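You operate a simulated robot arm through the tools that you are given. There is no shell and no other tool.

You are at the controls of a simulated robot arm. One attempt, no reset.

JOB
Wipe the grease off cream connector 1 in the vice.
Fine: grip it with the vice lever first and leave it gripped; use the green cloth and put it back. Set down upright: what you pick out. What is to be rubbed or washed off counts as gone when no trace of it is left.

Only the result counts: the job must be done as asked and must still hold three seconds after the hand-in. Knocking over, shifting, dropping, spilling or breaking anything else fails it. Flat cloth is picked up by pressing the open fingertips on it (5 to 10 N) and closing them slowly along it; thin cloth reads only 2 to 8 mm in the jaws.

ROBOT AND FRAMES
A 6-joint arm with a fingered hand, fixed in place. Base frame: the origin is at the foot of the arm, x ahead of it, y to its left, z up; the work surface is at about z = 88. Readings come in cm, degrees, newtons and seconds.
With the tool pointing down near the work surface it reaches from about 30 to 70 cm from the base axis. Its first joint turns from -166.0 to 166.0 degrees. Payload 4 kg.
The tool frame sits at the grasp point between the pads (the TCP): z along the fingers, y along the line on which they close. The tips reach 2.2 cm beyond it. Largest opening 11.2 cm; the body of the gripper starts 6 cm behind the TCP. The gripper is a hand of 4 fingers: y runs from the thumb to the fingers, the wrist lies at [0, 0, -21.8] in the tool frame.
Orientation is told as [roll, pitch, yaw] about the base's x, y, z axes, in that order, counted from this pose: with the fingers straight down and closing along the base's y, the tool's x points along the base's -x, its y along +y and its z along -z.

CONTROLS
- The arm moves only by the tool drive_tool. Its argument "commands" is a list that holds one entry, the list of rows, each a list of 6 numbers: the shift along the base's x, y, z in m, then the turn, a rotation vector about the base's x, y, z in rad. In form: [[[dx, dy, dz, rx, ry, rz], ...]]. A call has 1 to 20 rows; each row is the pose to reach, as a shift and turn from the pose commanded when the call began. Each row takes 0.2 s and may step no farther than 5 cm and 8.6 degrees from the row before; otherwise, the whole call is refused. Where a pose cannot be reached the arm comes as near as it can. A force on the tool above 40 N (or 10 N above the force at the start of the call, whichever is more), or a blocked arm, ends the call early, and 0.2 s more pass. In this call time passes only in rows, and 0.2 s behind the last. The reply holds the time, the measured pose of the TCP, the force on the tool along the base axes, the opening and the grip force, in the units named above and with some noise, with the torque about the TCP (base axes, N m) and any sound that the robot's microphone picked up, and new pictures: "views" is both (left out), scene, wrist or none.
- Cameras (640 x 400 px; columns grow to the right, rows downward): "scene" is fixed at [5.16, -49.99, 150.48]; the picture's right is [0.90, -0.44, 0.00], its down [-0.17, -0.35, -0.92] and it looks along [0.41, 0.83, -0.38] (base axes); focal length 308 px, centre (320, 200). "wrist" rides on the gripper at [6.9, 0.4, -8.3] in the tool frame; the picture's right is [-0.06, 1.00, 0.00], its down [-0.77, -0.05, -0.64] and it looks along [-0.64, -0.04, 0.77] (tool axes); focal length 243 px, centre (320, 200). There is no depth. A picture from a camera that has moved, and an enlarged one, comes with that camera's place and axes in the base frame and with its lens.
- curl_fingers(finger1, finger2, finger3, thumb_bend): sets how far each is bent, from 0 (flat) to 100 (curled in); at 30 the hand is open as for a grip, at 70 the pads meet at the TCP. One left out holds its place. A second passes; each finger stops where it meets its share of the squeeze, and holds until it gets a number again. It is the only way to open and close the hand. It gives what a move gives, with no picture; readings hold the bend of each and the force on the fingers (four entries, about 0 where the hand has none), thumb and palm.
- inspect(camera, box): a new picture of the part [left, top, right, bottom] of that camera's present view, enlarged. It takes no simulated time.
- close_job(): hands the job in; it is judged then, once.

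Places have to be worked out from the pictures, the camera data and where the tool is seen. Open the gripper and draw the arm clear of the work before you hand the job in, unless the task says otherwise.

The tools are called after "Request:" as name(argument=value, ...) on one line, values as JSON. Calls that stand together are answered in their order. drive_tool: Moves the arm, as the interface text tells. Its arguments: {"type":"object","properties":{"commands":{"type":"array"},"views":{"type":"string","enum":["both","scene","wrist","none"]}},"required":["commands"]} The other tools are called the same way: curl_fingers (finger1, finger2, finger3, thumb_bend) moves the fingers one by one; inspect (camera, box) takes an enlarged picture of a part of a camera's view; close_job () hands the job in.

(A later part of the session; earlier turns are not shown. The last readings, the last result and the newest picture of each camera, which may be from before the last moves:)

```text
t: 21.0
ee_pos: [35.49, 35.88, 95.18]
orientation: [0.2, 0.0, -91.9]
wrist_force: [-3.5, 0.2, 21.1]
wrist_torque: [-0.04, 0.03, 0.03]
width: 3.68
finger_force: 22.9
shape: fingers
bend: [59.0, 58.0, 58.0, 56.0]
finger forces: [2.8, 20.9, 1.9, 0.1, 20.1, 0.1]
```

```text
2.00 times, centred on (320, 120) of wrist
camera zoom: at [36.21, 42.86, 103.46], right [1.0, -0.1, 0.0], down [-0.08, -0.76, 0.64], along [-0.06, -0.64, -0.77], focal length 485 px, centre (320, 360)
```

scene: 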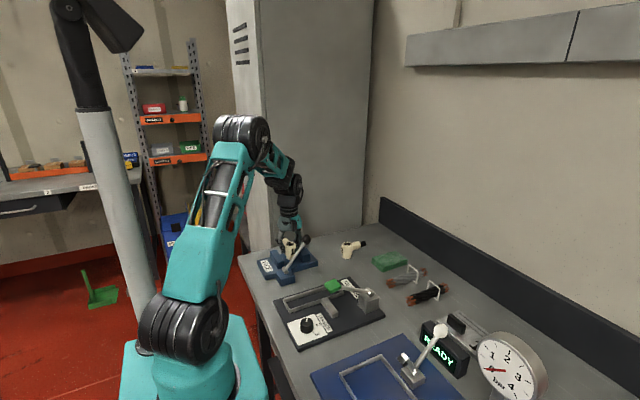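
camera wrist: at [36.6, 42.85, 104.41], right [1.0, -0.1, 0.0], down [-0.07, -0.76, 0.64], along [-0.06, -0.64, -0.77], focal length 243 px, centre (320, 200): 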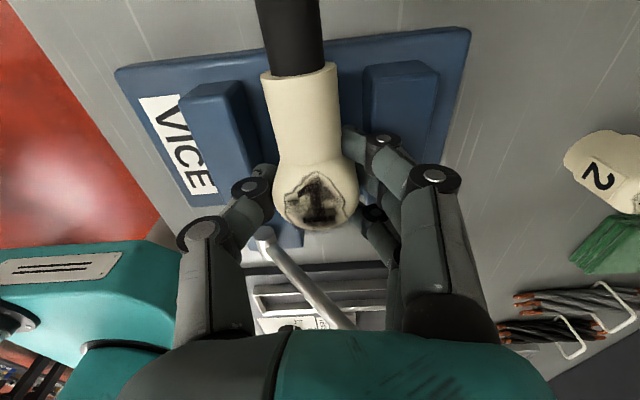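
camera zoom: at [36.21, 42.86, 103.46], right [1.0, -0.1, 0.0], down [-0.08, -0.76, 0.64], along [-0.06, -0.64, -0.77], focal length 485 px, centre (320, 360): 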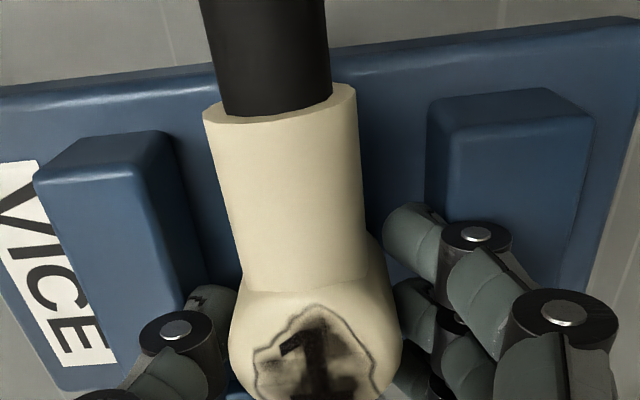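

The force jumped to 21 N upward because the opening fingertips are bearing on the jaw tops. I'll rise a few millimetres to relieve them, watching that the connector stays put.

Request:
drive_tool(commands=[[[0, 0, 0.001, 0, 0, 0], [0, 0, 0.0025, 0, 0, 0], [0, 0, 0.004, 0, 0, 0]]], views="none")

Request:
inspect(camera="scene", box=[250, 210, 346, 290])

Request:
inspect(camera="wrist", box=[160, 20, 480, 220])

```text
t: 21.8
ee_pos: [35.45, 35.91, 95.26]
orientation: [0.0, -0.1, -91.9]
wrist_force: [-2.1, 0.6, -1.0]
wrist_torque: [-0.01, 0.03, 0.03]
width: 3.85
finger_force: 9.4
shape: fingers
bend: [57.0, 57.0, 57.0, 56.0]
finger forces: [0.6, 8.9, 0.2, 0.1, 8.3, 0.1]
```

```text
5.00 times, centred on (298, 250) of scene
camera zoom: at [5.16, -49.99, 150.48], right [0.9, -0.44, 0.0], down [-0.17, -0.35, -0.92], along [0.41, 0.83, -0.38], focal length 1540 px, centre (430, -50)
```

zoom: 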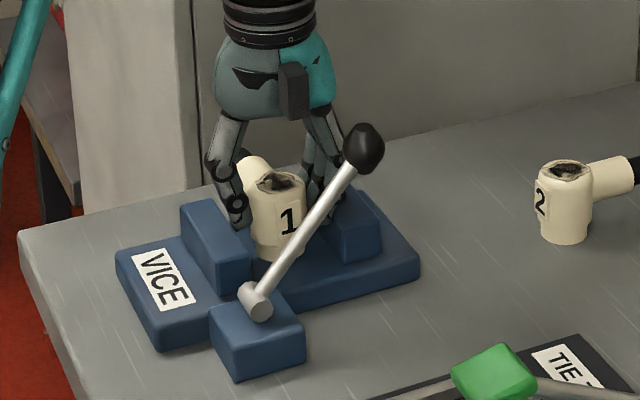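

```text
2.00 times, centred on (320, 120) of wrist
camera zoom: at [36.19, 42.82, 103.65], right [1.0, -0.1, 0.0], down [-0.07, -0.76, 0.64], along [-0.06, -0.64, -0.77], focal length 485 px, centre (320, 360)
```

zoom: 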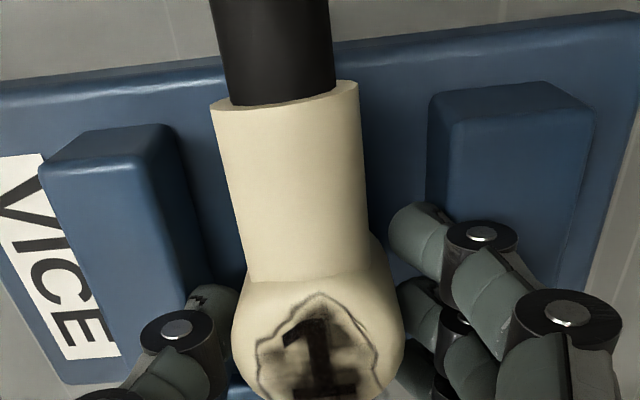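

Raising cut the force to about 9 N, but the finger joints still seem to be wedged against the jaw edges. I'll rise further in small steps.

Request:
drive_tool(commands=[[[0, 0, 0.0015, 0, 0, 0], [0, 0, 0.003, 0, 0, 0], [0, 0, 0.0045, 0, 0, 0]]], views="none")

Request:
inspect(camera="scene", box=[250, 210, 346, 290])

Request:
inspect(camera="wrist", box=[160, 20, 480, 220])

```text
t: 22.6
ee_pos: [35.49, 36.03, 95.99]
orientation: [0.1, 0.0, -92.0]
wrist_force: [-0.4, -0.5, 0.1]
wrist_torque: [0.0, 0.0, 0.02]
width: 4.21
finger_force: 0.1
shape: fingers
bend: [56.0, 55.0, 56.0, 55.0]
finger forces: [0.1, 0.0, 0.0, 0.0, 0.0, 0.0]
```

```text
5.00 times, centred on (298, 250) of scene
camera zoom: at [5.16, -49.99, 150.48], right [0.9, -0.44, 0.0], down [-0.17, -0.35, -0.92], along [0.41, 0.83, -0.38], focal length 1540 px, centre (430, -50)
```

zoom: 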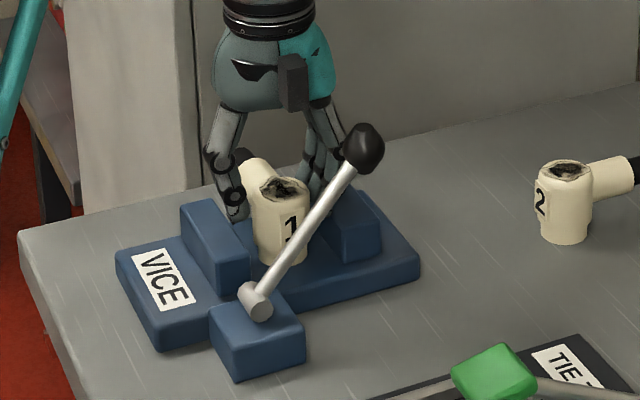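

```text
2.00 times, centred on (320, 120) of wrist
camera zoom: at [36.2, 42.89, 104.23], right [1.0, -0.1, 0.0], down [-0.07, -0.76, 0.64], along [-0.06, -0.64, -0.77], focal length 485 px, centre (320, 360)
```

zoom: 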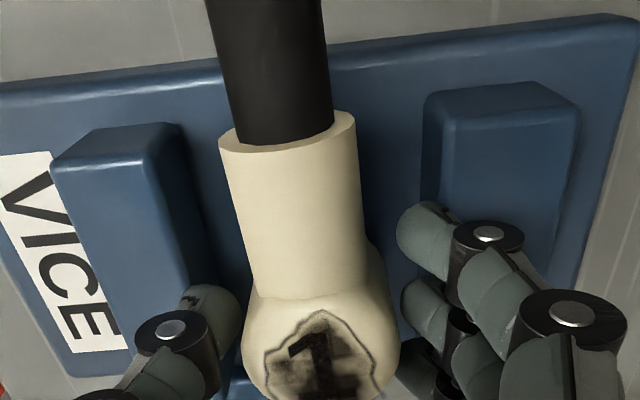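

The hand is now free, with all forces at zero, and the connector stands on the plate between the jaws. I'll open a little more, since the tips are above the jaw tops now, then rise straight up.

Request:
curl_fingers(finger1=48, finger2=48, finger3=48, thumb_bend=50)

Request:
drive_tool(commands=[[[0, 0, 0.01, 0, 0, 0], [0, 0, 0.025, 0, 0, 0], [0, 0, 0.045, 0, 0, 0], [0, 0, 0.075, 0, 0, 0], [0, 0, 0.105, 0, 0, 0]]], views="both")

Request:
inspect(camera="scene", box=[250, 210, 346, 290])

Request:
inspect(camera="wrist", box=[160, 20, 480, 220])

```text
t: 23.6
ee_pos: [35.48, 35.94, 95.95]
orientation: [-0.1, 0.0, -92.0]
wrist_force: [4.3, -0.7, 5.4]
wrist_torque: [-0.04, 0.01, 0.06]
width: 5.42
finger_force: 3.6
shape: fingers
bend: [48.0, 48.0, 48.0, 52.0]
finger forces: [0.0, 0.1, 0.1, 0.0, 5.9, 0.1]
```

```text
t: 24.8
ee_pos: [35.34, 36.01, 106.56]
orientation: [0.0, -0.1, -91.9]
wrist_force: [-0.1, 0.4, 0.5]
wrist_torque: [-0.01, 0.01, -0.01]
width: 5.97
finger_force: 0.1
shape: fingers
bend: [48.0, 48.0, 48.0, 50.0]
finger forces: [0.0, 0.0, 0.0, 0.0, 0.0, 0.0]
camera wrist: at [36.17, 42.84, 114.75], right [1.0, -0.1, 0.0], down [-0.07, -0.76, 0.64], along [-0.06, -0.64, -0.77], focal length 243 px, centre (320, 200)
```

scene: 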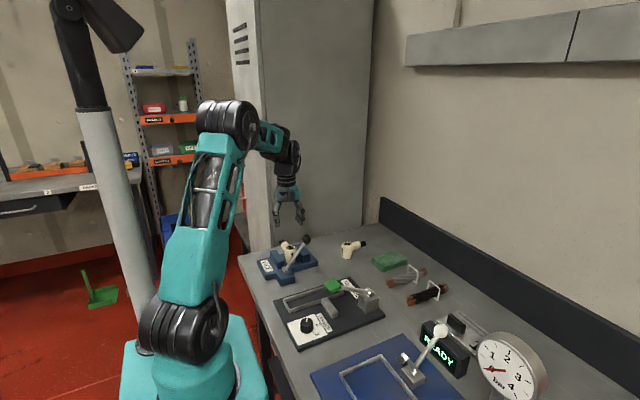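
wrist: 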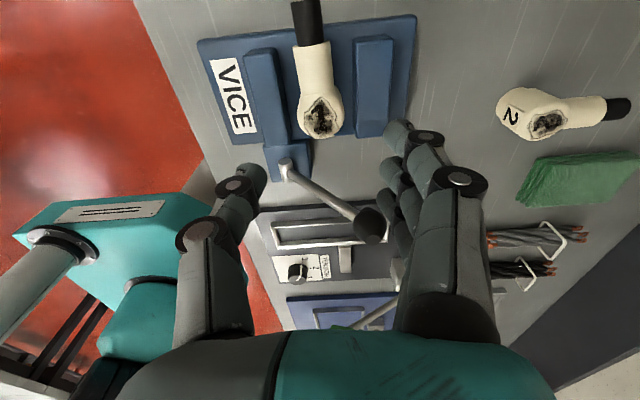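

```text
5.00 times, centred on (298, 250) of scene
camera zoom: at [5.16, -49.99, 150.48], right [0.9, -0.44, 0.0], down [-0.17, -0.35, -0.92], along [0.41, 0.83, -0.38], focal length 1540 px, centre (430, -50)
```

zoom: 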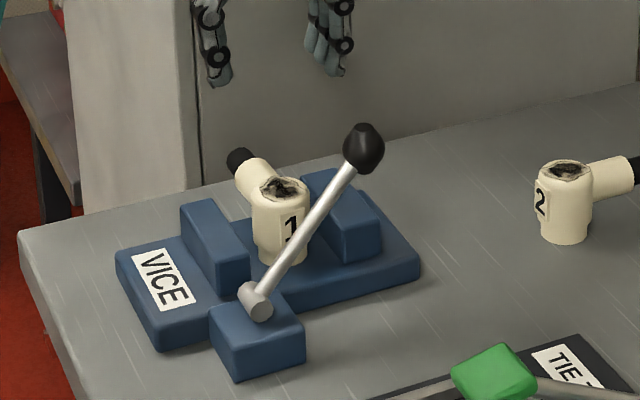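

```text
2.00 times, centred on (320, 120) of wrist
camera zoom: at [36.17, 42.84, 114.75], right [1.0, -0.1, 0.0], down [-0.07, -0.76, 0.64], along [-0.06, -0.64, -0.77], focal length 485 px, centre (320, 360)
```

zoom: 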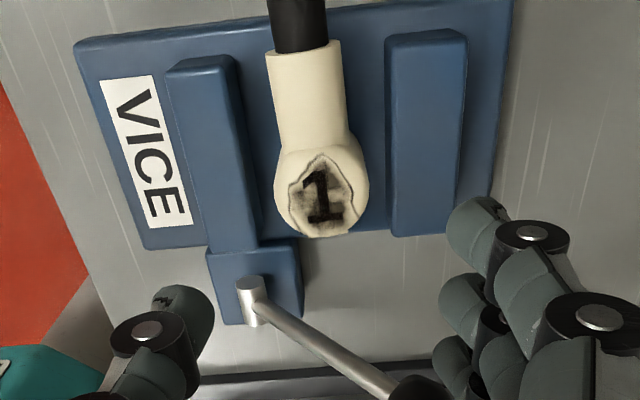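

The connector stands upright in the gap at about (35.6, 35.2), between jaw faces at x 32.0 and 38.5. I'll now move above the lever ball, near (38.7, 28.6, 101), with fingers on its +x side and the thumb on its -x side.

Request:
drive_tool(commands=[[[0.01, -0.018, 0.014, 0, 0, 0], [0.017, -0.037, 0.02, 0, 0, 0], [0.026, -0.056, 0.02, 0, 0, 0], [0.034, -0.074, 0.02, 0, 0, 0], [0.034, -0.074, 0.01, 0, 0, 0]]], views="both")

Request:
inspect(camera="scene", box=[250, 190, 346, 270])

Request:
inspect(camera="wrist", box=[160, 60, 480, 260])

```text
t: 26.0
ee_pos: [38.86, 28.54, 107.55]
orientation: [0.0, -0.1, -92.0]
wrist_force: [-0.7, 0.5, 0.0]
wrist_torque: [-0.04, -0.02, -0.01]
width: 5.93
finger_force: 0.0
shape: fingers
bend: [48.0, 48.0, 48.0, 50.0]
finger forces: [0.0, 0.1, 0.0, 0.0, 0.0, 0.1]
camera wrist: at [39.59, 35.42, 115.73], right [1.0, -0.1, 0.0], down [-0.07, -0.76, 0.64], along [-0.06, -0.64, -0.77], focal length 243 px, centre (320, 200)
```

scene: 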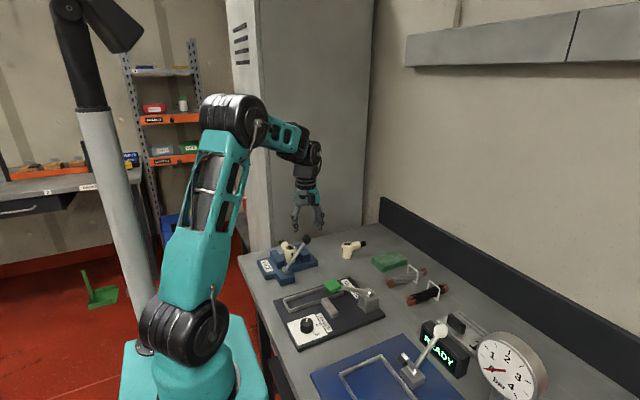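
wrist: 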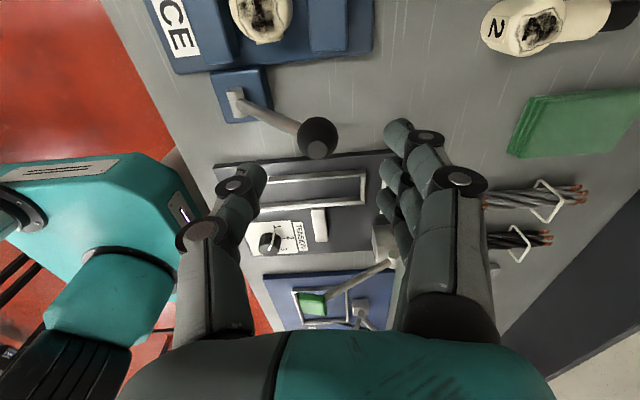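

```text
5.00 times, centred on (298, 230) of scene
camera zoom: at [5.16, -49.99, 150.48], right [0.9, -0.44, 0.0], down [-0.17, -0.35, -0.92], along [0.41, 0.83, -0.38], focal length 1540 px, centre (430, 50)
```

zoom: 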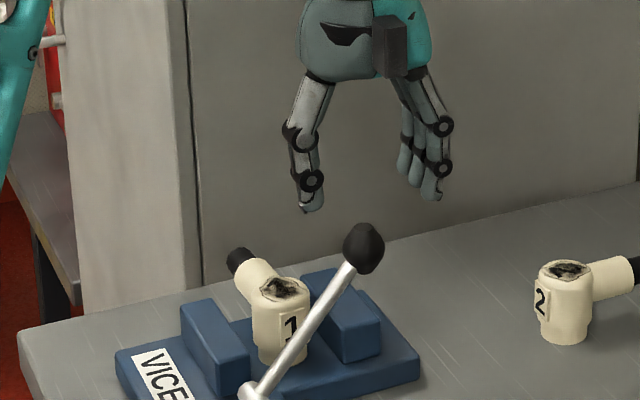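

```text
2.00 times, centred on (320, 160) of wrist
camera zoom: at [39.59, 35.42, 115.73], right [1.0, -0.1, 0.0], down [-0.07, -0.76, 0.64], along [-0.06, -0.64, -0.77], focal length 485 px, centre (320, 280)
```

zoom: 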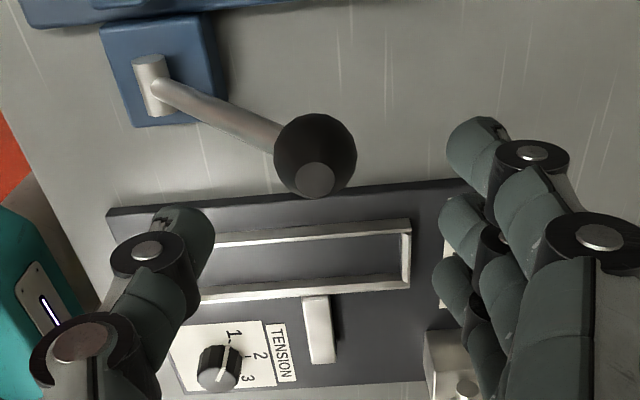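

The ball is at (38.8, 28.6, 101.3), centred between thumb and fingers. I'll lower so the fingers straddle it.

Request:
drive_tool(commands=[[[0, 0, -0.015, 0, 0, 0], [0, 0, -0.03, 0, 0, 0], [0, 0, -0.044, 0, 0, 0], [0, 0, -0.056, 0, 0, 0]]], views="wrist")

Request:
inspect(camera="scene", box=[250, 190, 346, 270])

```text
t: 27.0
ee_pos: [38.9, 28.59, 101.86]
orientation: [-0.1, 0.1, -91.8]
wrist_force: [0.7, 0.6, 0.0]
wrist_torque: [0.01, 0.0, -0.01]
width: 5.94
finger_force: 0.1
shape: fingers
bend: [48.0, 48.0, 48.0, 50.0]
finger forces: [0.0, 0.1, 0.0, 0.1, 0.0, 0.1]
camera wrist: at [39.57, 35.42, 110.11], right [1.0, -0.1, 0.0], down [-0.07, -0.76, 0.64], along [-0.06, -0.64, -0.77], focal length 243 px, centre (320, 200)
```

wrist: 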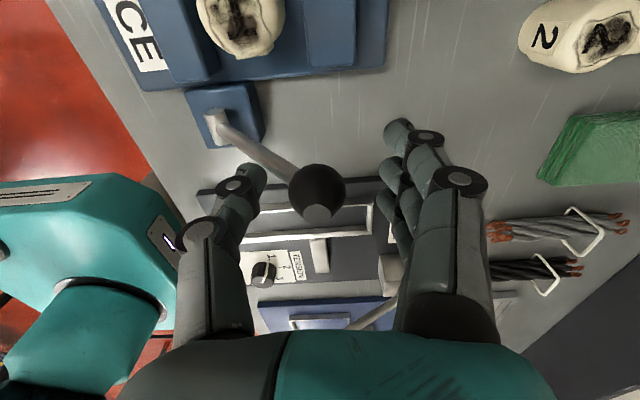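

```text
5.00 times, centred on (298, 230) of scene
camera zoom: at [5.16, -49.99, 150.48], right [0.9, -0.44, 0.0], down [-0.17, -0.35, -0.92], along [0.41, 0.83, -0.38], focal length 1540 px, centre (430, 50)
```

zoom: 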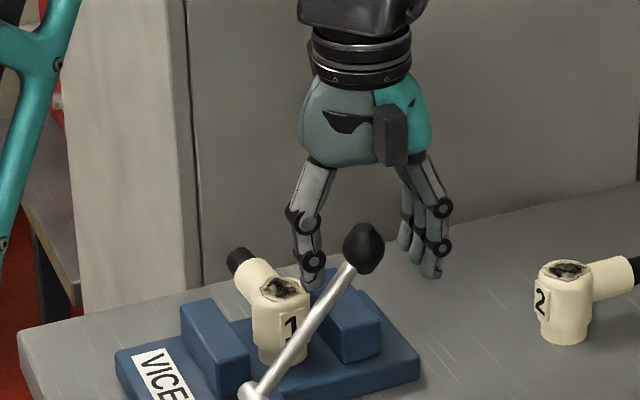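

The ball sits between thumb and fingers. I'll test the lever by pushing it gently toward -x along its arc and watch whether it moves freely.

Request:
drive_tool(commands=[[[-0.009, 0, 0, 0, 0, 0], [-0.0177, 0, 0, 0, 0, 0], [-0.022, 0, 0.003, 0, 0, 0], [-0.028, 0, 0.008, 0, 0, 0]]], views="wrist")

Request:
inspect(camera="scene", box=[250, 190, 346, 270])

```text
t: 28.0
ee_pos: [36.09, 28.57, 102.56]
orientation: [0.0, -0.1, -91.8]
wrist_force: [2.6, 0.4, -0.7]
wrist_torque: [0.02, 0.04, -0.01]
width: 5.96
finger_force: 1.8
shape: fingers
bend: [48.0, 45.0, 48.0, 50.0]
finger forces: [0.0, 2.4, 0.0, 0.0, 0.1, 0.0]
camera wrist: at [36.78, 35.44, 110.91], right [1.0, -0.1, 0.0], down [-0.07, -0.76, 0.64], along [-0.06, -0.64, -0.77], focal length 243 px, centre (320, 200)
```

wrist: 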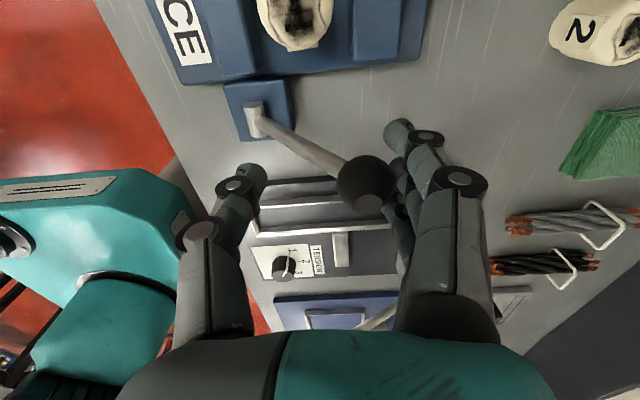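

```text
5.00 times, centred on (298, 230) of scene
camera zoom: at [5.16, -49.99, 150.48], right [0.9, -0.44, 0.0], down [-0.17, -0.35, -0.92], along [0.41, 0.83, -0.38], focal length 1540 px, centre (430, 50)
```

zoom: 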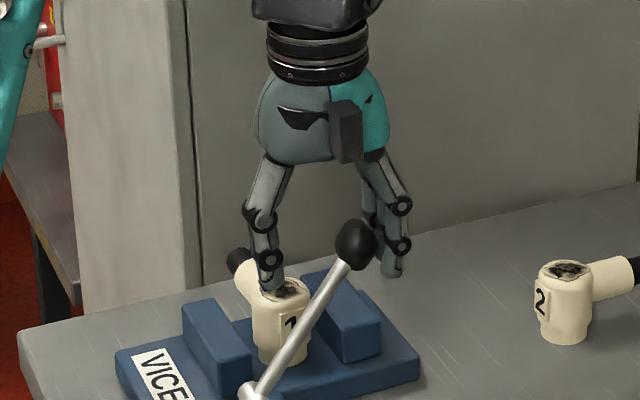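

The lever yields toward -x with only about 2.5 N. I'll curl the fingers a little to stiffen them against the ball, then keep following the arc.

Request:
curl_fingers(finger1=54, finger2=54, finger3=54, thumb_bend=52)

Request:
drive_tool(commands=[[[-0.005, 0, 0.003, 0, 0, 0], [-0.01, 0, 0.006, 0, 0, 0], [-0.015, 0, 0.009, 0, 0, 0], [-0.02, 0, 0.011, 0, 0, 0]]], views="wrist")

Request:
inspect(camera="scene", box=[250, 190, 346, 270])

```text
t: 29.0
ee_pos: [36.0, 28.61, 102.62]
orientation: [0.0, 0.1, -91.9]
wrist_force: [3.4, -0.3, 1.8]
wrist_torque: [-0.04, -0.14, -0.01]
width: 5.02
finger_force: 1.5
shape: fingers
bend: [54.0, 49.0, 54.0, 52.0]
finger forces: [0.0, 3.4, 0.0, 0.0, 0.0, 0.1]
```

```text
t: 30.0
ee_pos: [33.98, 28.6, 103.66]
orientation: [0.0, 0.0, -91.8]
wrist_force: [3.6, 0.5, 1.5]
wrist_torque: [0.01, -0.09, -0.02]
width: 5.0
finger_force: 1.4
shape: fingers
bend: [54.0, 49.0, 54.0, 52.0]
finger forces: [0.0, 3.6, 0.1, 0.0, 0.0, 0.0]
camera wrist: at [34.8, 35.45, 111.97], right [1.0, -0.1, 0.0], down [-0.07, -0.76, 0.64], along [-0.06, -0.64, -0.77], focal length 243 px, centre (320, 200)
```

wrist: 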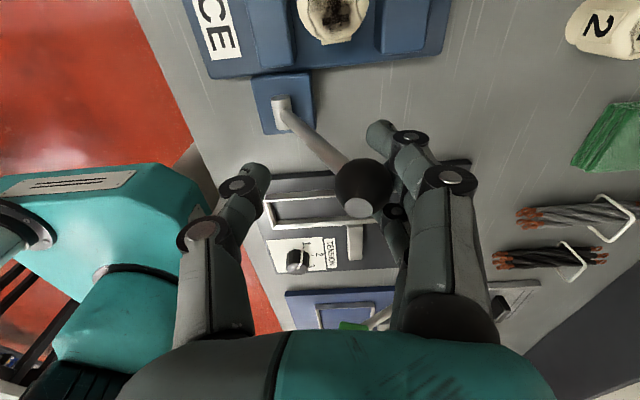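

```text
5.00 times, centred on (298, 230) of scene
camera zoom: at [5.16, -49.99, 150.48], right [0.9, -0.44, 0.0], down [-0.17, -0.35, -0.92], along [0.41, 0.83, -0.38], focal length 1540 px, centre (430, 50)
```

zoom: 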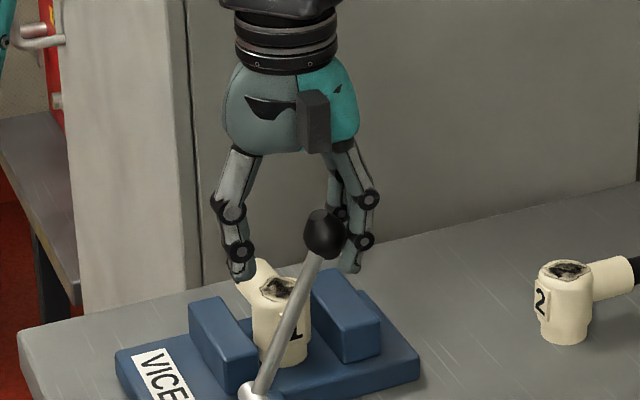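

The near jaw has started moving toward the connector as the lever comes over, so this is the closing direction. I'll continue along the arc.

Request:
drive_tool(commands=[[[-0.011, 0, 0.0065, 0, 0, 0], [-0.022, 0, 0.011, 0, 0, 0], [-0.031, 0, 0.013, 0, 0, 0], [-0.041, 0, 0.014, 0, 0, 0], [-0.051, 0, 0.014, 0, 0, 0]]], views="wrist")

Request:
inspect(camera="scene", box=[250, 190, 346, 270])

```text
t: 31.2
ee_pos: [28.88, 28.75, 105.19]
orientation: [0.0, 0.1, -91.9]
wrist_force: [2.4, 0.0, 0.8]
wrist_torque: [-0.01, -0.06, -0.03]
width: 5.0
finger_force: 1.5
shape: fingers
bend: [54.0, 50.0, 54.0, 52.0]
finger forces: [0.0, 2.3, 0.1, 0.0, 0.1, 0.0]
camera wrist: at [29.7, 35.48, 113.43], right [1.0, -0.1, 0.0], down [-0.07, -0.76, 0.64], along [-0.06, -0.64, -0.77], focal length 243 px, centre (320, 200)
```

wrist: 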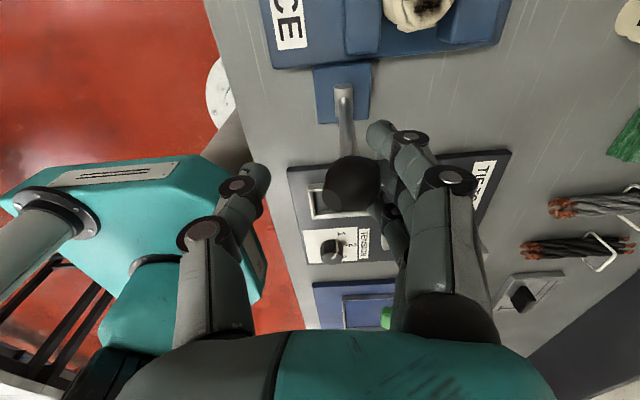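

```text
5.00 times, centred on (298, 230) of scene
camera zoom: at [5.16, -49.99, 150.48], right [0.9, -0.44, 0.0], down [-0.17, -0.35, -0.92], along [0.41, 0.83, -0.38], focal length 1540 px, centre (430, 50)
```

zoom: 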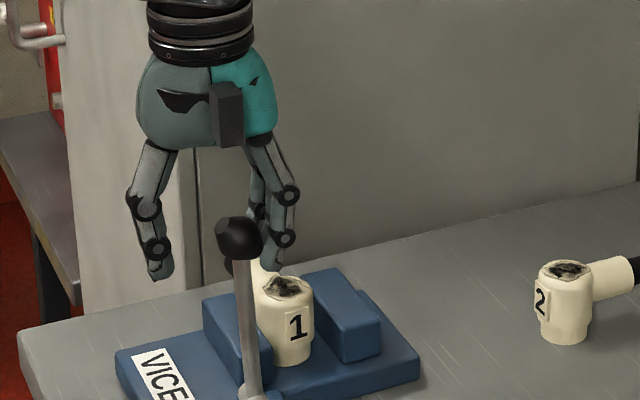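

The lever is upright and the near jaw has nearly met the connector, with the force still low. I'll keep going over to the -x side.

Request:
drive_tool(commands=[[[-0.01, 0, -0.0005, 0, 0, 0], [-0.02, 0, -0.002, 0, 0, 0], [-0.03, 0, -0.004, 0, 0, 0], [-0.04, 0, -0.008, 0, 0, 0], [-0.05, 0, -0.013, 0, 0, 0]]], views="wrist")

Request:
inspect(camera="scene", box=[250, 190, 346, 270])

```text
t: 32.4
ee_pos: [23.96, 28.43, 103.75]
orientation: [0.0, -0.1, -92.0]
wrist_force: [3.7, 0.5, 1.2]
wrist_torque: [0.0, -0.08, 0.0]
width: 4.97
finger_force: 2.0
shape: fingers
bend: [54.0, 50.0, 54.0, 52.0]
finger forces: [0.0, 3.2, 0.1, 0.0, 0.0, 0.0]
camera wrist: at [24.75, 35.44, 112.13], right [1.0, -0.1, 0.0], down [-0.08, -0.76, 0.64], along [-0.06, -0.64, -0.77], focal length 243 px, centre (320, 200)
```

wrist: 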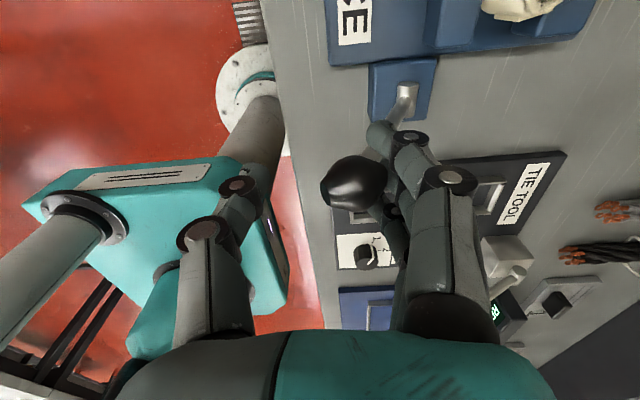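

```text
5.00 times, centred on (298, 230) of scene
camera zoom: at [5.16, -49.99, 150.48], right [0.9, -0.44, 0.0], down [-0.17, -0.35, -0.92], along [0.41, 0.83, -0.38], focal length 1540 px, centre (430, 50)
```

zoom: 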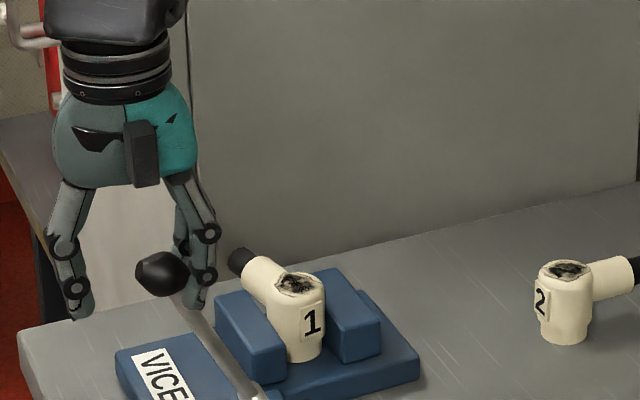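

The jaws have closed onto the connector and the lever is about 30° past vertical. I'll push on toward its end stop and watch for a rise in force.

Request:
drive_tool(commands=[[[-0.009, 0, -0.004, 0, 0, 0], [-0.018, 0, -0.009, 0, 0, 0], [-0.026, 0, -0.0145, 0, 0, 0]]], views="wrist")

Request:
inspect(camera="scene", box=[250, 190, 346, 270])

```text
t: 33.2
ee_pos: [21.5, 28.53, 102.59]
orientation: [0.3, 0.4, -92.2]
wrist_force: [21.8, 0.0, 28.2]
wrist_torque: [-0.01, -1.34, 0.01]
width: 5.84
finger_force: 17.2
shape: fingers
bend: [51.0, 44.0, 51.0, 52.0]
finger forces: [8.7, 16.7, 7.7, 0.1, 0.0, 0.0]
camera wrist: at [22.28, 35.43, 110.82], right [0.99, -0.1, 0.0], down [-0.08, -0.77, 0.64], along [-0.06, -0.64, -0.77], focal length 243 px, centre (320, 200)
```

wrist: 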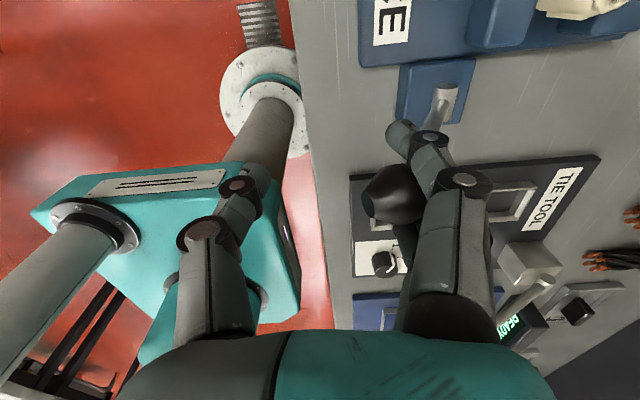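

```text
5.00 times, centred on (298, 230) of scene
camera zoom: at [5.16, -49.99, 150.48], right [0.9, -0.44, 0.0], down [-0.17, -0.35, -0.92], along [0.41, 0.83, -0.38], focal length 1540 px, centre (430, 50)
```

zoom: 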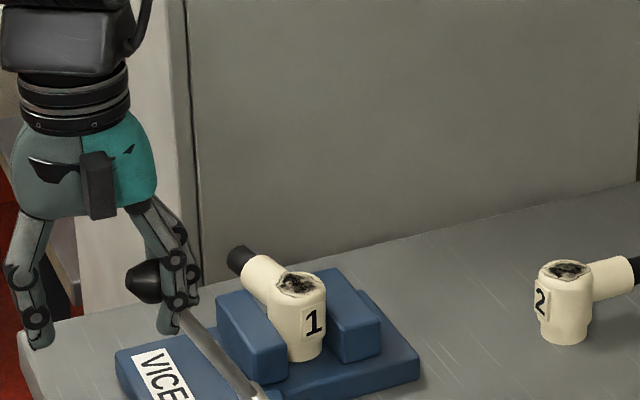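

The force rose to about 22 N and 28 N and the lever stopped, so it is at its end stop with the connector clamped. I'll back off the contact and rise clear of the ball.

Request:
drive_tool(commands=[[[0.006, 0, 0.005, 0, 0, 0], [0.012, 0, 0.01, 0, 0, 0], [0.013, 0, 0.03, 0, 0, 0], [0.013, 0, 0.055, 0, 0, 0], [0.013, 0, 0.085, 0, 0, 0]]], views="both")

Request:
inspect(camera="scene", box=[250, 210, 346, 290])

Request:
inspect(camera="wrist", box=[320, 0, 640, 200])

```text
t: 34.4
ee_pos: [22.52, 28.56, 110.96]
orientation: [-0.1, 0.0, -91.9]
wrist_force: [0.0, -0.4, 0.8]
wrist_torque: [0.0, 0.0, 0.01]
width: 4.98
finger_force: 0.1
shape: fingers
bend: [54.0, 54.0, 54.0, 52.0]
finger forces: [0.0, 0.1, 0.0, 0.1, 0.0, 0.0]
camera wrist: at [23.25, 35.45, 119.22], right [1.0, -0.1, 0.0], down [-0.07, -0.76, 0.64], along [-0.06, -0.64, -0.77], focal length 243 px, centre (320, 200)
```

scene: 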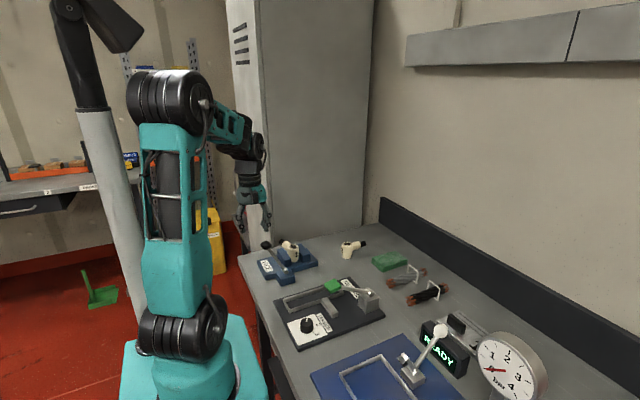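
wrist: 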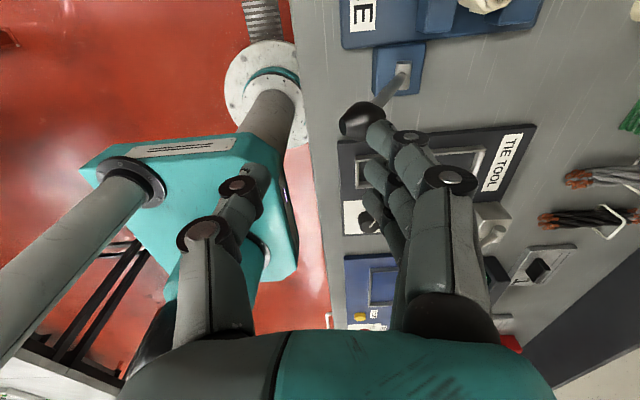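

```text
5.00 times, centred on (298, 250) of scene
camera zoom: at [5.16, -49.99, 150.48], right [0.9, -0.44, 0.0], down [-0.17, -0.35, -0.92], along [0.41, 0.83, -0.38], focal length 1540 px, centre (430, -50)
```

zoom: 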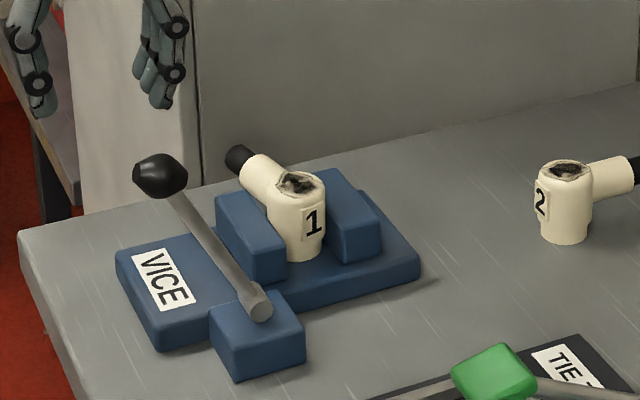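

```text
2.00 times, centred on (480, 100) of wrist
camera zoom: at [23.25, 35.45, 119.22], right [1.0, -0.1, 0.0], down [-0.07, -0.76, 0.64], along [-0.06, -0.64, -0.77], focal length 485 px, centre (0, 400)
```

zoom: 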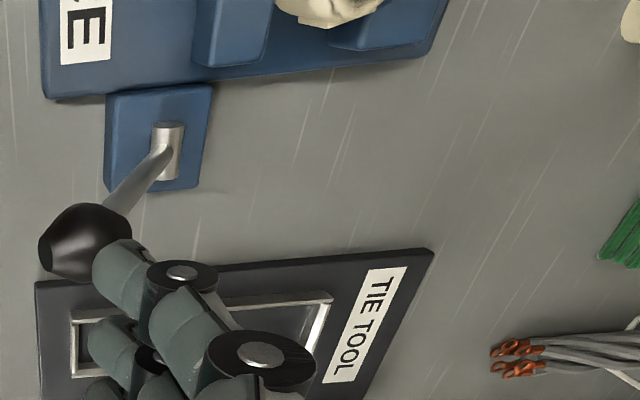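

The lever holds its position, and connector 1 is clamped upright with its greasy top exposed. Next I'll move to view the green cloth, turning the hand back to yaw 0 on the way.

Request:
drive_tool(commands=[[[0.02, -0.005, 0.002, 0, 0, 0.133], [0.045, -0.01, 0.004, 0, 0, 0.267], [0.072, -0.016, 0.004, 0, 0, 0.4], [0.1, -0.022, 0.004, 0, 0, 0.535], [0.128, -0.028, 0.004, 0, 0, 0.668], [0.156, -0.034, 0.002, 0, 0, 0.802], [0.184, -0.04, 0, 0, 0, 0.935], [0.212, -0.046, -0.002, 0, 0, 1.07], [0.24, -0.052, -0.004, 0, 0, 1.203], [0.268, -0.056, -0.006, 0, 0, 1.336], [0.296, -0.06, -0.008, 0, 0, 1.47], [0.325, -0.063, -0.01, 0, 0, 1.605]]], views="both")

Request:
inspect(camera="wrist", box=[240, 80, 480, 230])

Request:
inspect(camera="scene", box=[360, 245, 440, 295])

```text
t: 37.0
ee_pos: [55.23, 22.36, 110.01]
orientation: [0.0, 0.0, 0.2]
wrist_force: [-0.6, 0.1, 0.2]
wrist_torque: [0.01, -0.03, -0.02]
width: 5.01
finger_force: 0.1
shape: fingers
bend: [54.0, 54.0, 54.0, 52.0]
finger forces: [0.0, 0.1, 0.0, 0.0, 0.0, 0.0]
camera wrist: at [48.32, 22.62, 118.2], right [0.06, 1.0, 0.0], down [0.77, -0.05, 0.64], along [0.64, -0.04, -0.77], focal length 243 px, centre (320, 200)
```

scene: 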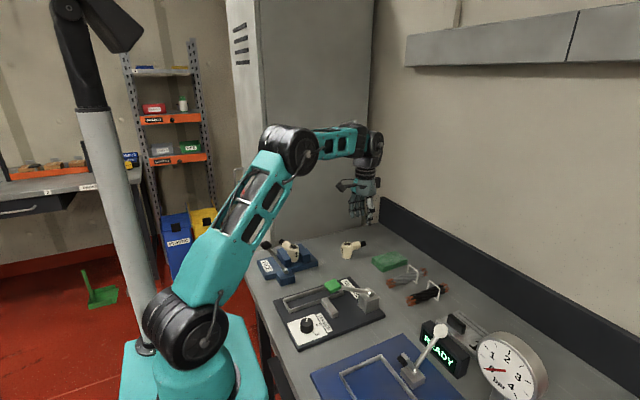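
wrist: 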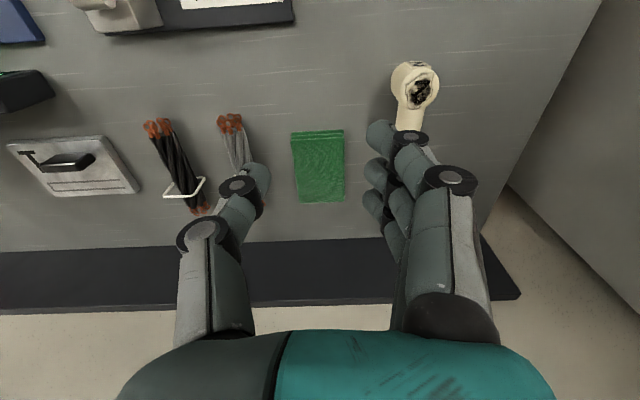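

```text
2.67 times, centred on (360, 155) of wrist
camera zoom: at [48.32, 22.62, 118.2], right [0.06, 1.0, 0.0], down [0.77, -0.05, 0.64], along [0.64, -0.04, -0.77], focal length 647 px, centre (213, 320)
```

zoom: 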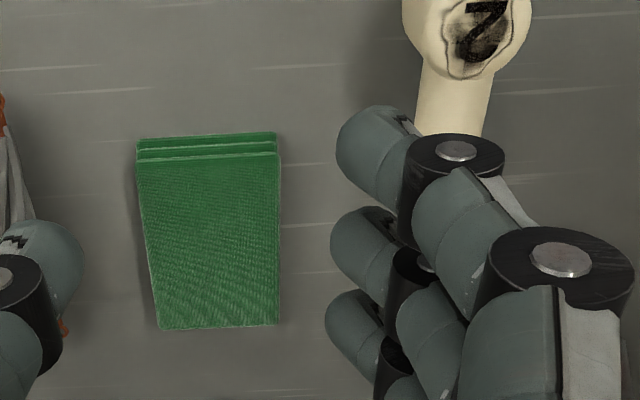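

```text
8.00 times, centred on (400, 270) of scene
camera zoom: at [5.16, -49.99, 150.48], right [0.9, -0.44, 0.0], down [-0.17, -0.35, -0.92], along [0.41, 0.83, -0.38], focal length 2464 px, centre (-320, -360)
```

zoom: 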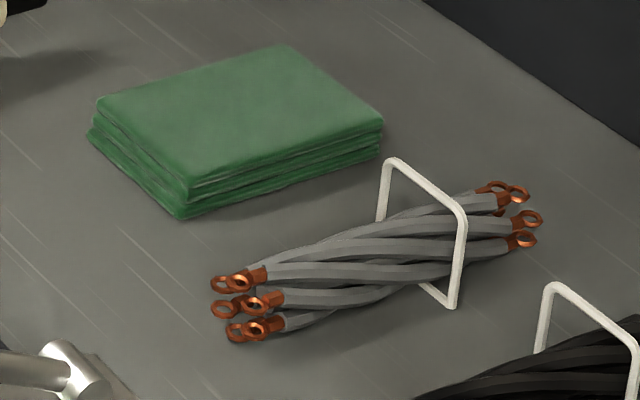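

The cloth's top spans about x 62–73, y 18–25, with its surface near z 89.5. I'll move above its nearer half, around (65.9, 21.6), staying about 6 cm above it.

Request:
drive_tool(commands=[[[0.015, -0.002, -0.03, 0, 0, 0], [0.04, -0.004, -0.06, 0, 0, 0], [0.065, -0.006, -0.085, 0, 0, 0], [0.09, -0.007, -0.105, 0, 0, 0], [0.106, -0.0076, -0.125, 0, 0, 0]]], views="wrist")

Request:
inspect(camera="wrist", box=[160, 60, 480, 260])

Request:
inspect(camera="scene", box=[340, 215, 436, 290])

```text
t: 38.2
ee_pos: [65.88, 21.66, 97.41]
orientation: [0.0, 0.2, 0.2]
wrist_force: [-0.3, 0.2, 0.0]
wrist_torque: [-0.02, 0.0, 0.01]
width: 4.98
finger_force: 0.0
shape: fingers
bend: [54.0, 54.0, 54.0, 52.0]
finger forces: [0.1, 0.0, 0.0, 0.0, 0.0, 0.0]
camera wrist: at [58.94, 21.98, 105.67], right [0.06, 1.0, 0.0], down [0.76, -0.05, 0.64], along [0.64, -0.04, -0.77], focal length 243 px, centre (320, 200)
```

wrist: 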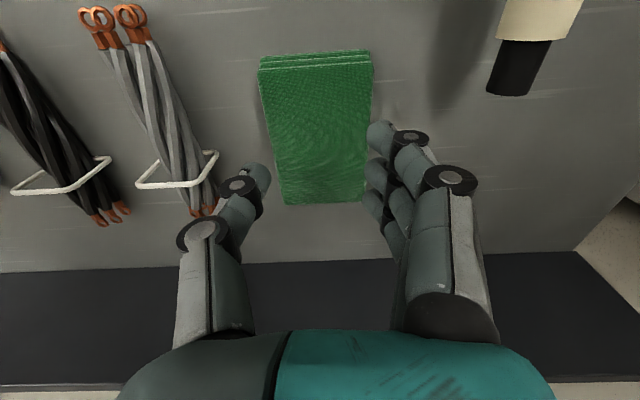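

```text
2.00 times, centred on (320, 160) of wrist
camera zoom: at [58.94, 21.98, 105.67], right [0.06, 1.0, 0.0], down [0.76, -0.05, 0.64], along [0.64, -0.04, -0.77], focal length 485 px, centre (320, 280)
```

zoom: 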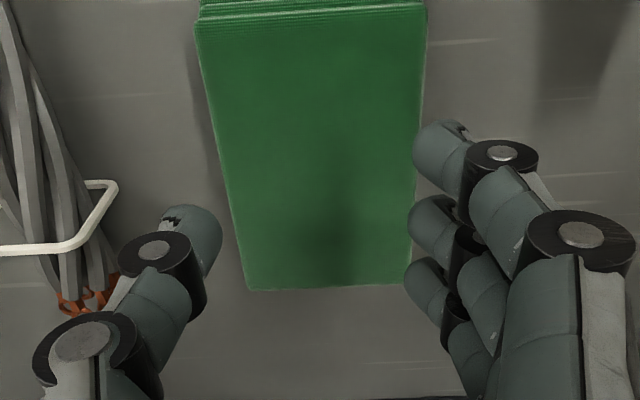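

```text
5.33 times, centred on (388, 252) of scene
camera zoom: at [5.16, -49.99, 150.48], right [0.9, -0.44, 0.0], down [-0.17, -0.35, -0.92], along [0.41, 0.83, -0.38], focal length 1643 px, centre (-43, -80)
```

zoom: 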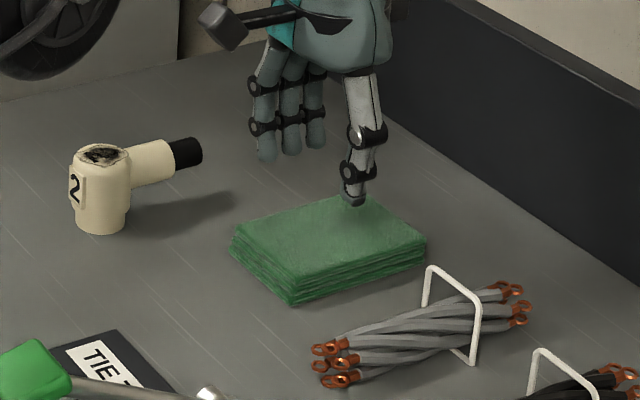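

The fingers straddle the cloth's middle line, and its outline reads x 62.2–73.0, y 18.1–24.9. I'll lower until the tips are just above the cloth.

Request:
drive_tool(commands=[[[0, -0.001, -0.015, 0, 0, 0], [0, -0.001, -0.03, 0, 0, 0], [0, -0.001, -0.042, 0, 0, 0], [0, -0.001, -0.05, 0, 0, 0]]], views="none")

Request:
inspect(camera="scene", box=[340, 215, 436, 290])

```text
t: 39.2
ee_pos: [65.92, 21.51, 92.9]
orientation: [0.1, -0.4, 0.1]
wrist_force: [-7.9, 0.0, 31.4]
wrist_torque: [0.92, 0.35, 0.24]
width: 4.94
finger_force: 15.7
shape: fingers
bend: [57.0, 56.0, 55.0, 52.0]
finger forces: [13.0, 10.4, 7.7, 0.0, 1.0, 0.0]
```

```text
5.33 times, centred on (388, 252) of scene
camera zoom: at [5.16, -49.99, 150.48], right [0.9, -0.44, 0.0], down [-0.17, -0.35, -0.92], along [0.41, 0.83, -0.38], focal length 1643 px, centre (-43, -80)
```

zoom: 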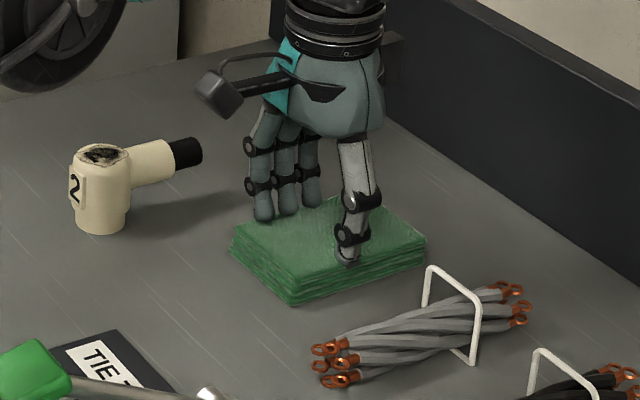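

Contact came earlier than expected, pressing at about 31 N. I'll back off to bring it into the 5–10 N range.

Request:
drive_tool(commands=[[[0, 0, 0.002, 0, 0, 0], [0, 0, 0.004, 0, 0, 0]]], views="none")

```text
t: 39.8
ee_pos: [65.91, 21.53, 92.93]
orientation: [0.0, -0.2, 0.0]
wrist_force: [2.1, 2.1, 25.0]
wrist_torque: [0.79, 0.01, -0.03]
width: 5.01
finger_force: 12.4
shape: fingers
bend: [56.0, 56.0, 55.0, 52.0]
finger forces: [8.4, 8.4, 7.6, 0.0, 0.6, 0.0]
```

Request:
drive_tool(commands=[[[0, 0, 0.002, 0, 0, 0], [0, 0, 0.004, 0, 0, 0]]], views="none")

```text
t: 40.4
ee_pos: [65.71, 21.37, 92.88]
orientation: [-0.1, 0.3, 0.0]
wrist_force: [-0.2, 0.4, 3.0]
wrist_torque: [0.07, -0.01, -0.01]
width: 4.93
finger_force: 0.7
shape: fingers
bend: [54.0, 54.0, 54.0, 52.0]
finger forces: [0.0, 0.4, 1.3, 0.1, 0.1, 0.1]
```

The press now reads 3 N, just below the range. I'll lower by about a millimetre to get 5–10 N.

Request:
drive_tool(commands=[[[0, 0, -0.0006, 0, 0, 0], [0, 0, -0.0012, 0, 0, 0]]], views="none")

```text
t: 41.0
ee_pos: [65.79, 21.44, 93.12]
orientation: [0.0, -0.1, 0.1]
wrist_force: [-0.6, 0.4, 0.1]
wrist_torque: [-0.01, -0.03, 0.01]
width: 4.95
finger_force: 0.2
shape: fingers
bend: [54.0, 54.0, 54.0, 52.0]
finger forces: [0.1, 0.1, 0.0, 0.0, 0.0, 0.0]
```

The arm has settled and contact is lost, so I'll lower another 2 mm and let it settle with an extra row.

Request:
drive_tool(commands=[[[0, 0, -0.001, 0, 0, 0], [0, 0, -0.002, 0, 0, 0], [0, 0, -0.002, 0, 0, 0]]], views="none")

```text
t: 41.8
ee_pos: [65.75, 21.43, 93.04]
orientation: [-0.1, -0.1, 0.1]
wrist_force: [0.2, 0.4, 9.3]
wrist_torque: [0.28, 0.02, -0.04]
width: 4.93
finger_force: 4.6
shape: fingers
bend: [54.0, 54.0, 54.0, 52.0]
finger forces: [3.5, 2.9, 2.1, 0.0, 0.3, 0.0]
```

The press is 9.3 N, within range, mostly on the fingers with the thumb just touching. I'll start closing slowly along the cloth.

Request:
curl_fingers(finger1=57, finger2=57, finger3=57, thumb_bend=54)

Request:
inspect(camera="scene", box=[340, 215, 436, 290])

Request:
inspect(camera="wrist", box=[160, 60, 480, 260])

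```text
t: 42.8
ee_pos: [65.79, 21.5, 93.01]
orientation: [0.0, -0.2, 0.1]
wrist_force: [1.7, 3.5, 15.2]
wrist_torque: [0.55, -0.03, -0.04]
width: 4.7
finger_force: 7.3
shape: fingers
bend: [55.0, 55.0, 55.0, 54.0]
finger forces: [5.5, 4.8, 4.2, 0.1, 0.3, 0.0]
```

```text
5.33 times, centred on (388, 252) of scene
camera zoom: at [5.16, -49.99, 150.48], right [0.9, -0.44, 0.0], down [-0.17, -0.35, -0.92], along [0.41, 0.83, -0.38], focal length 1643 px, centre (-43, -80)
```

zoom: 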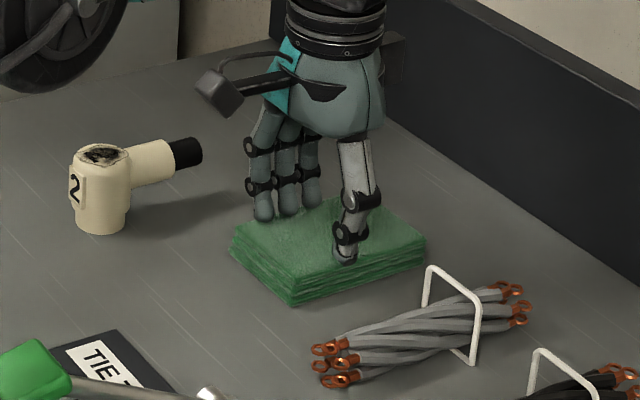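

```text
2.00 times, centred on (320, 160) of wrist
camera zoom: at [58.9, 21.85, 101.2], right [0.06, 1.0, 0.0], down [0.76, -0.05, 0.64], along [0.64, -0.04, -0.77], focal length 485 px, centre (320, 280)
```

zoom: 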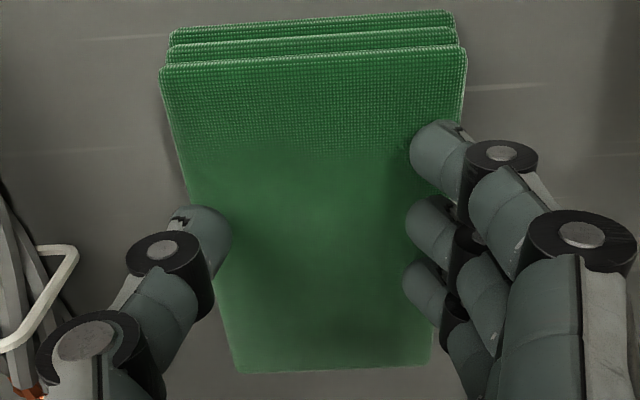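

The fingers are near the cloth's right edge and carry most of the 15 N press, while the thumb barely touches. I'll lift slightly, roll the hand about 4° to lower the thumb side and shift a little toward -y before pressing again.

Request:
drive_tool(commands=[[[0, 0, 0.004, 0, 0, 0], [0, -0.001, 0.008, 0.035, 0, 0], [0, -0.003, 0.008, 0.07, 0, 0], [0, -0.003, 0.008, 0.07, 0, 0]]], views="none")

Request:
inspect(camera="scene", box=[340, 215, 436, 290])

Request:
inspect(camera="wrist", box=[160, 60, 480, 260])

```text
t: 43.8
ee_pos: [65.75, 21.19, 93.69]
orientation: [4.0, 0.0, 0.1]
wrist_force: [0.7, 0.1, 1.1]
wrist_torque: [0.0, 0.0, 0.01]
width: 4.45
finger_force: 0.1
shape: fingers
bend: [56.0, 56.0, 56.0, 54.0]
finger forces: [0.0, 0.0, 0.0, 0.0, 0.0, 0.0]
```

```text
5.33 times, centred on (388, 252) of scene
camera zoom: at [5.16, -49.99, 150.48], right [0.9, -0.44, 0.0], down [-0.17, -0.35, -0.92], along [0.41, 0.83, -0.38], focal length 1643 px, centre (-43, -80)
```

zoom: 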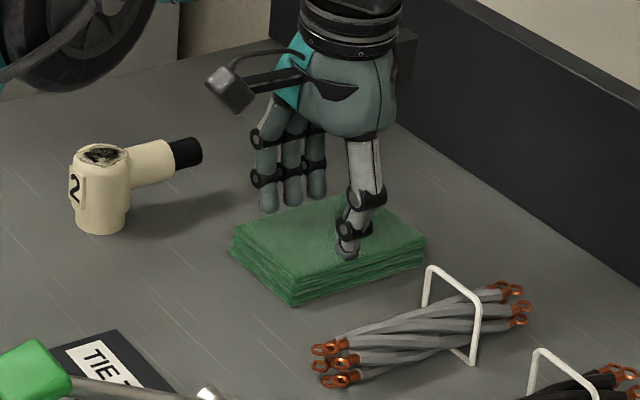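

```text
2.00 times, centred on (320, 160) of wrist
camera zoom: at [58.91, 20.91, 101.94], right [0.06, 1.0, 0.07], down [0.77, -0.09, 0.64], along [0.64, 0.01, -0.77], focal length 485 px, centre (320, 280)
```

zoom: 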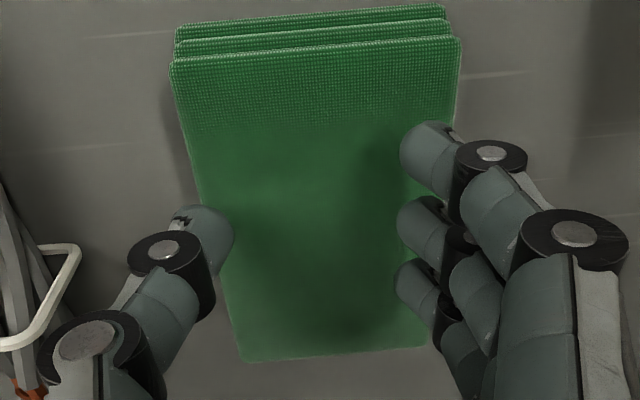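

The cloth hasn't shifted, and both thumb and fingers now sit over it. I'll lower to a light press.

Request:
drive_tool(commands=[[[0, 0, -0.002, 0, 0, 0], [0, 0, -0.004, 0, 0, 0], [0, 0, -0.005, 0, 0, 0], [0, 0, -0.005, 0, 0, 0]]], views="none")

```text
t: 44.8
ee_pos: [65.72, 21.1, 93.1]
orientation: [4.0, 0.1, 0.0]
wrist_force: [0.6, -0.3, 0.9]
wrist_torque: [-0.03, -0.04, 0.04]
width: 4.48
finger_force: 0.1
shape: fingers
bend: [56.0, 56.0, 56.0, 54.0]
finger forces: [0.0, 0.0, 0.0, 0.1, 0.2, 0.0]
```

There's almost no contact yet, only 0.2 N on the thumb. I'll lower another 2 mm in fine steps.

Request:
drive_tool(commands=[[[0, 0, -0.001, 0, 0, 0], [0, 0, -0.002, 0, 0, 0], [0, 0, -0.002, 0, 0, 0]]], views="none")

```text
t: 45.6
ee_pos: [65.71, 21.19, 93.04]
orientation: [4.0, -0.1, 0.0]
wrist_force: [-0.1, -0.6, 5.4]
wrist_torque: [-0.14, 0.01, -0.01]
width: 4.43
finger_force: 2.8
shape: fingers
bend: [56.0, 56.0, 56.0, 54.0]
finger forces: [0.0, 0.1, 0.1, 0.1, 5.7, 0.0]
```

Now the thumb carries the press (5.7 N) and the fingers almost none, so the roll was too large. I'll take back half of it to share the load.

Request:
drive_tool(commands=[[[0, 0, 0.0003, -0.015, 0, 0], [0, 0, 0.0003, -0.03, 0, 0], [0, 0, 0.0003, -0.03, 0, 0]]], views="none")

```text
t: 46.4
ee_pos: [65.82, 21.23, 92.91]
orientation: [2.3, 0.0, 0.2]
wrist_force: [0.7, -0.4, 3.3]
wrist_torque: [-0.03, -0.03, 0.0]
width: 4.44
finger_force: 0.8
shape: fingers
bend: [56.0, 56.0, 56.0, 54.0]
finger forces: [0.0, 0.1, 0.0, 0.1, 1.9, 0.0]
```

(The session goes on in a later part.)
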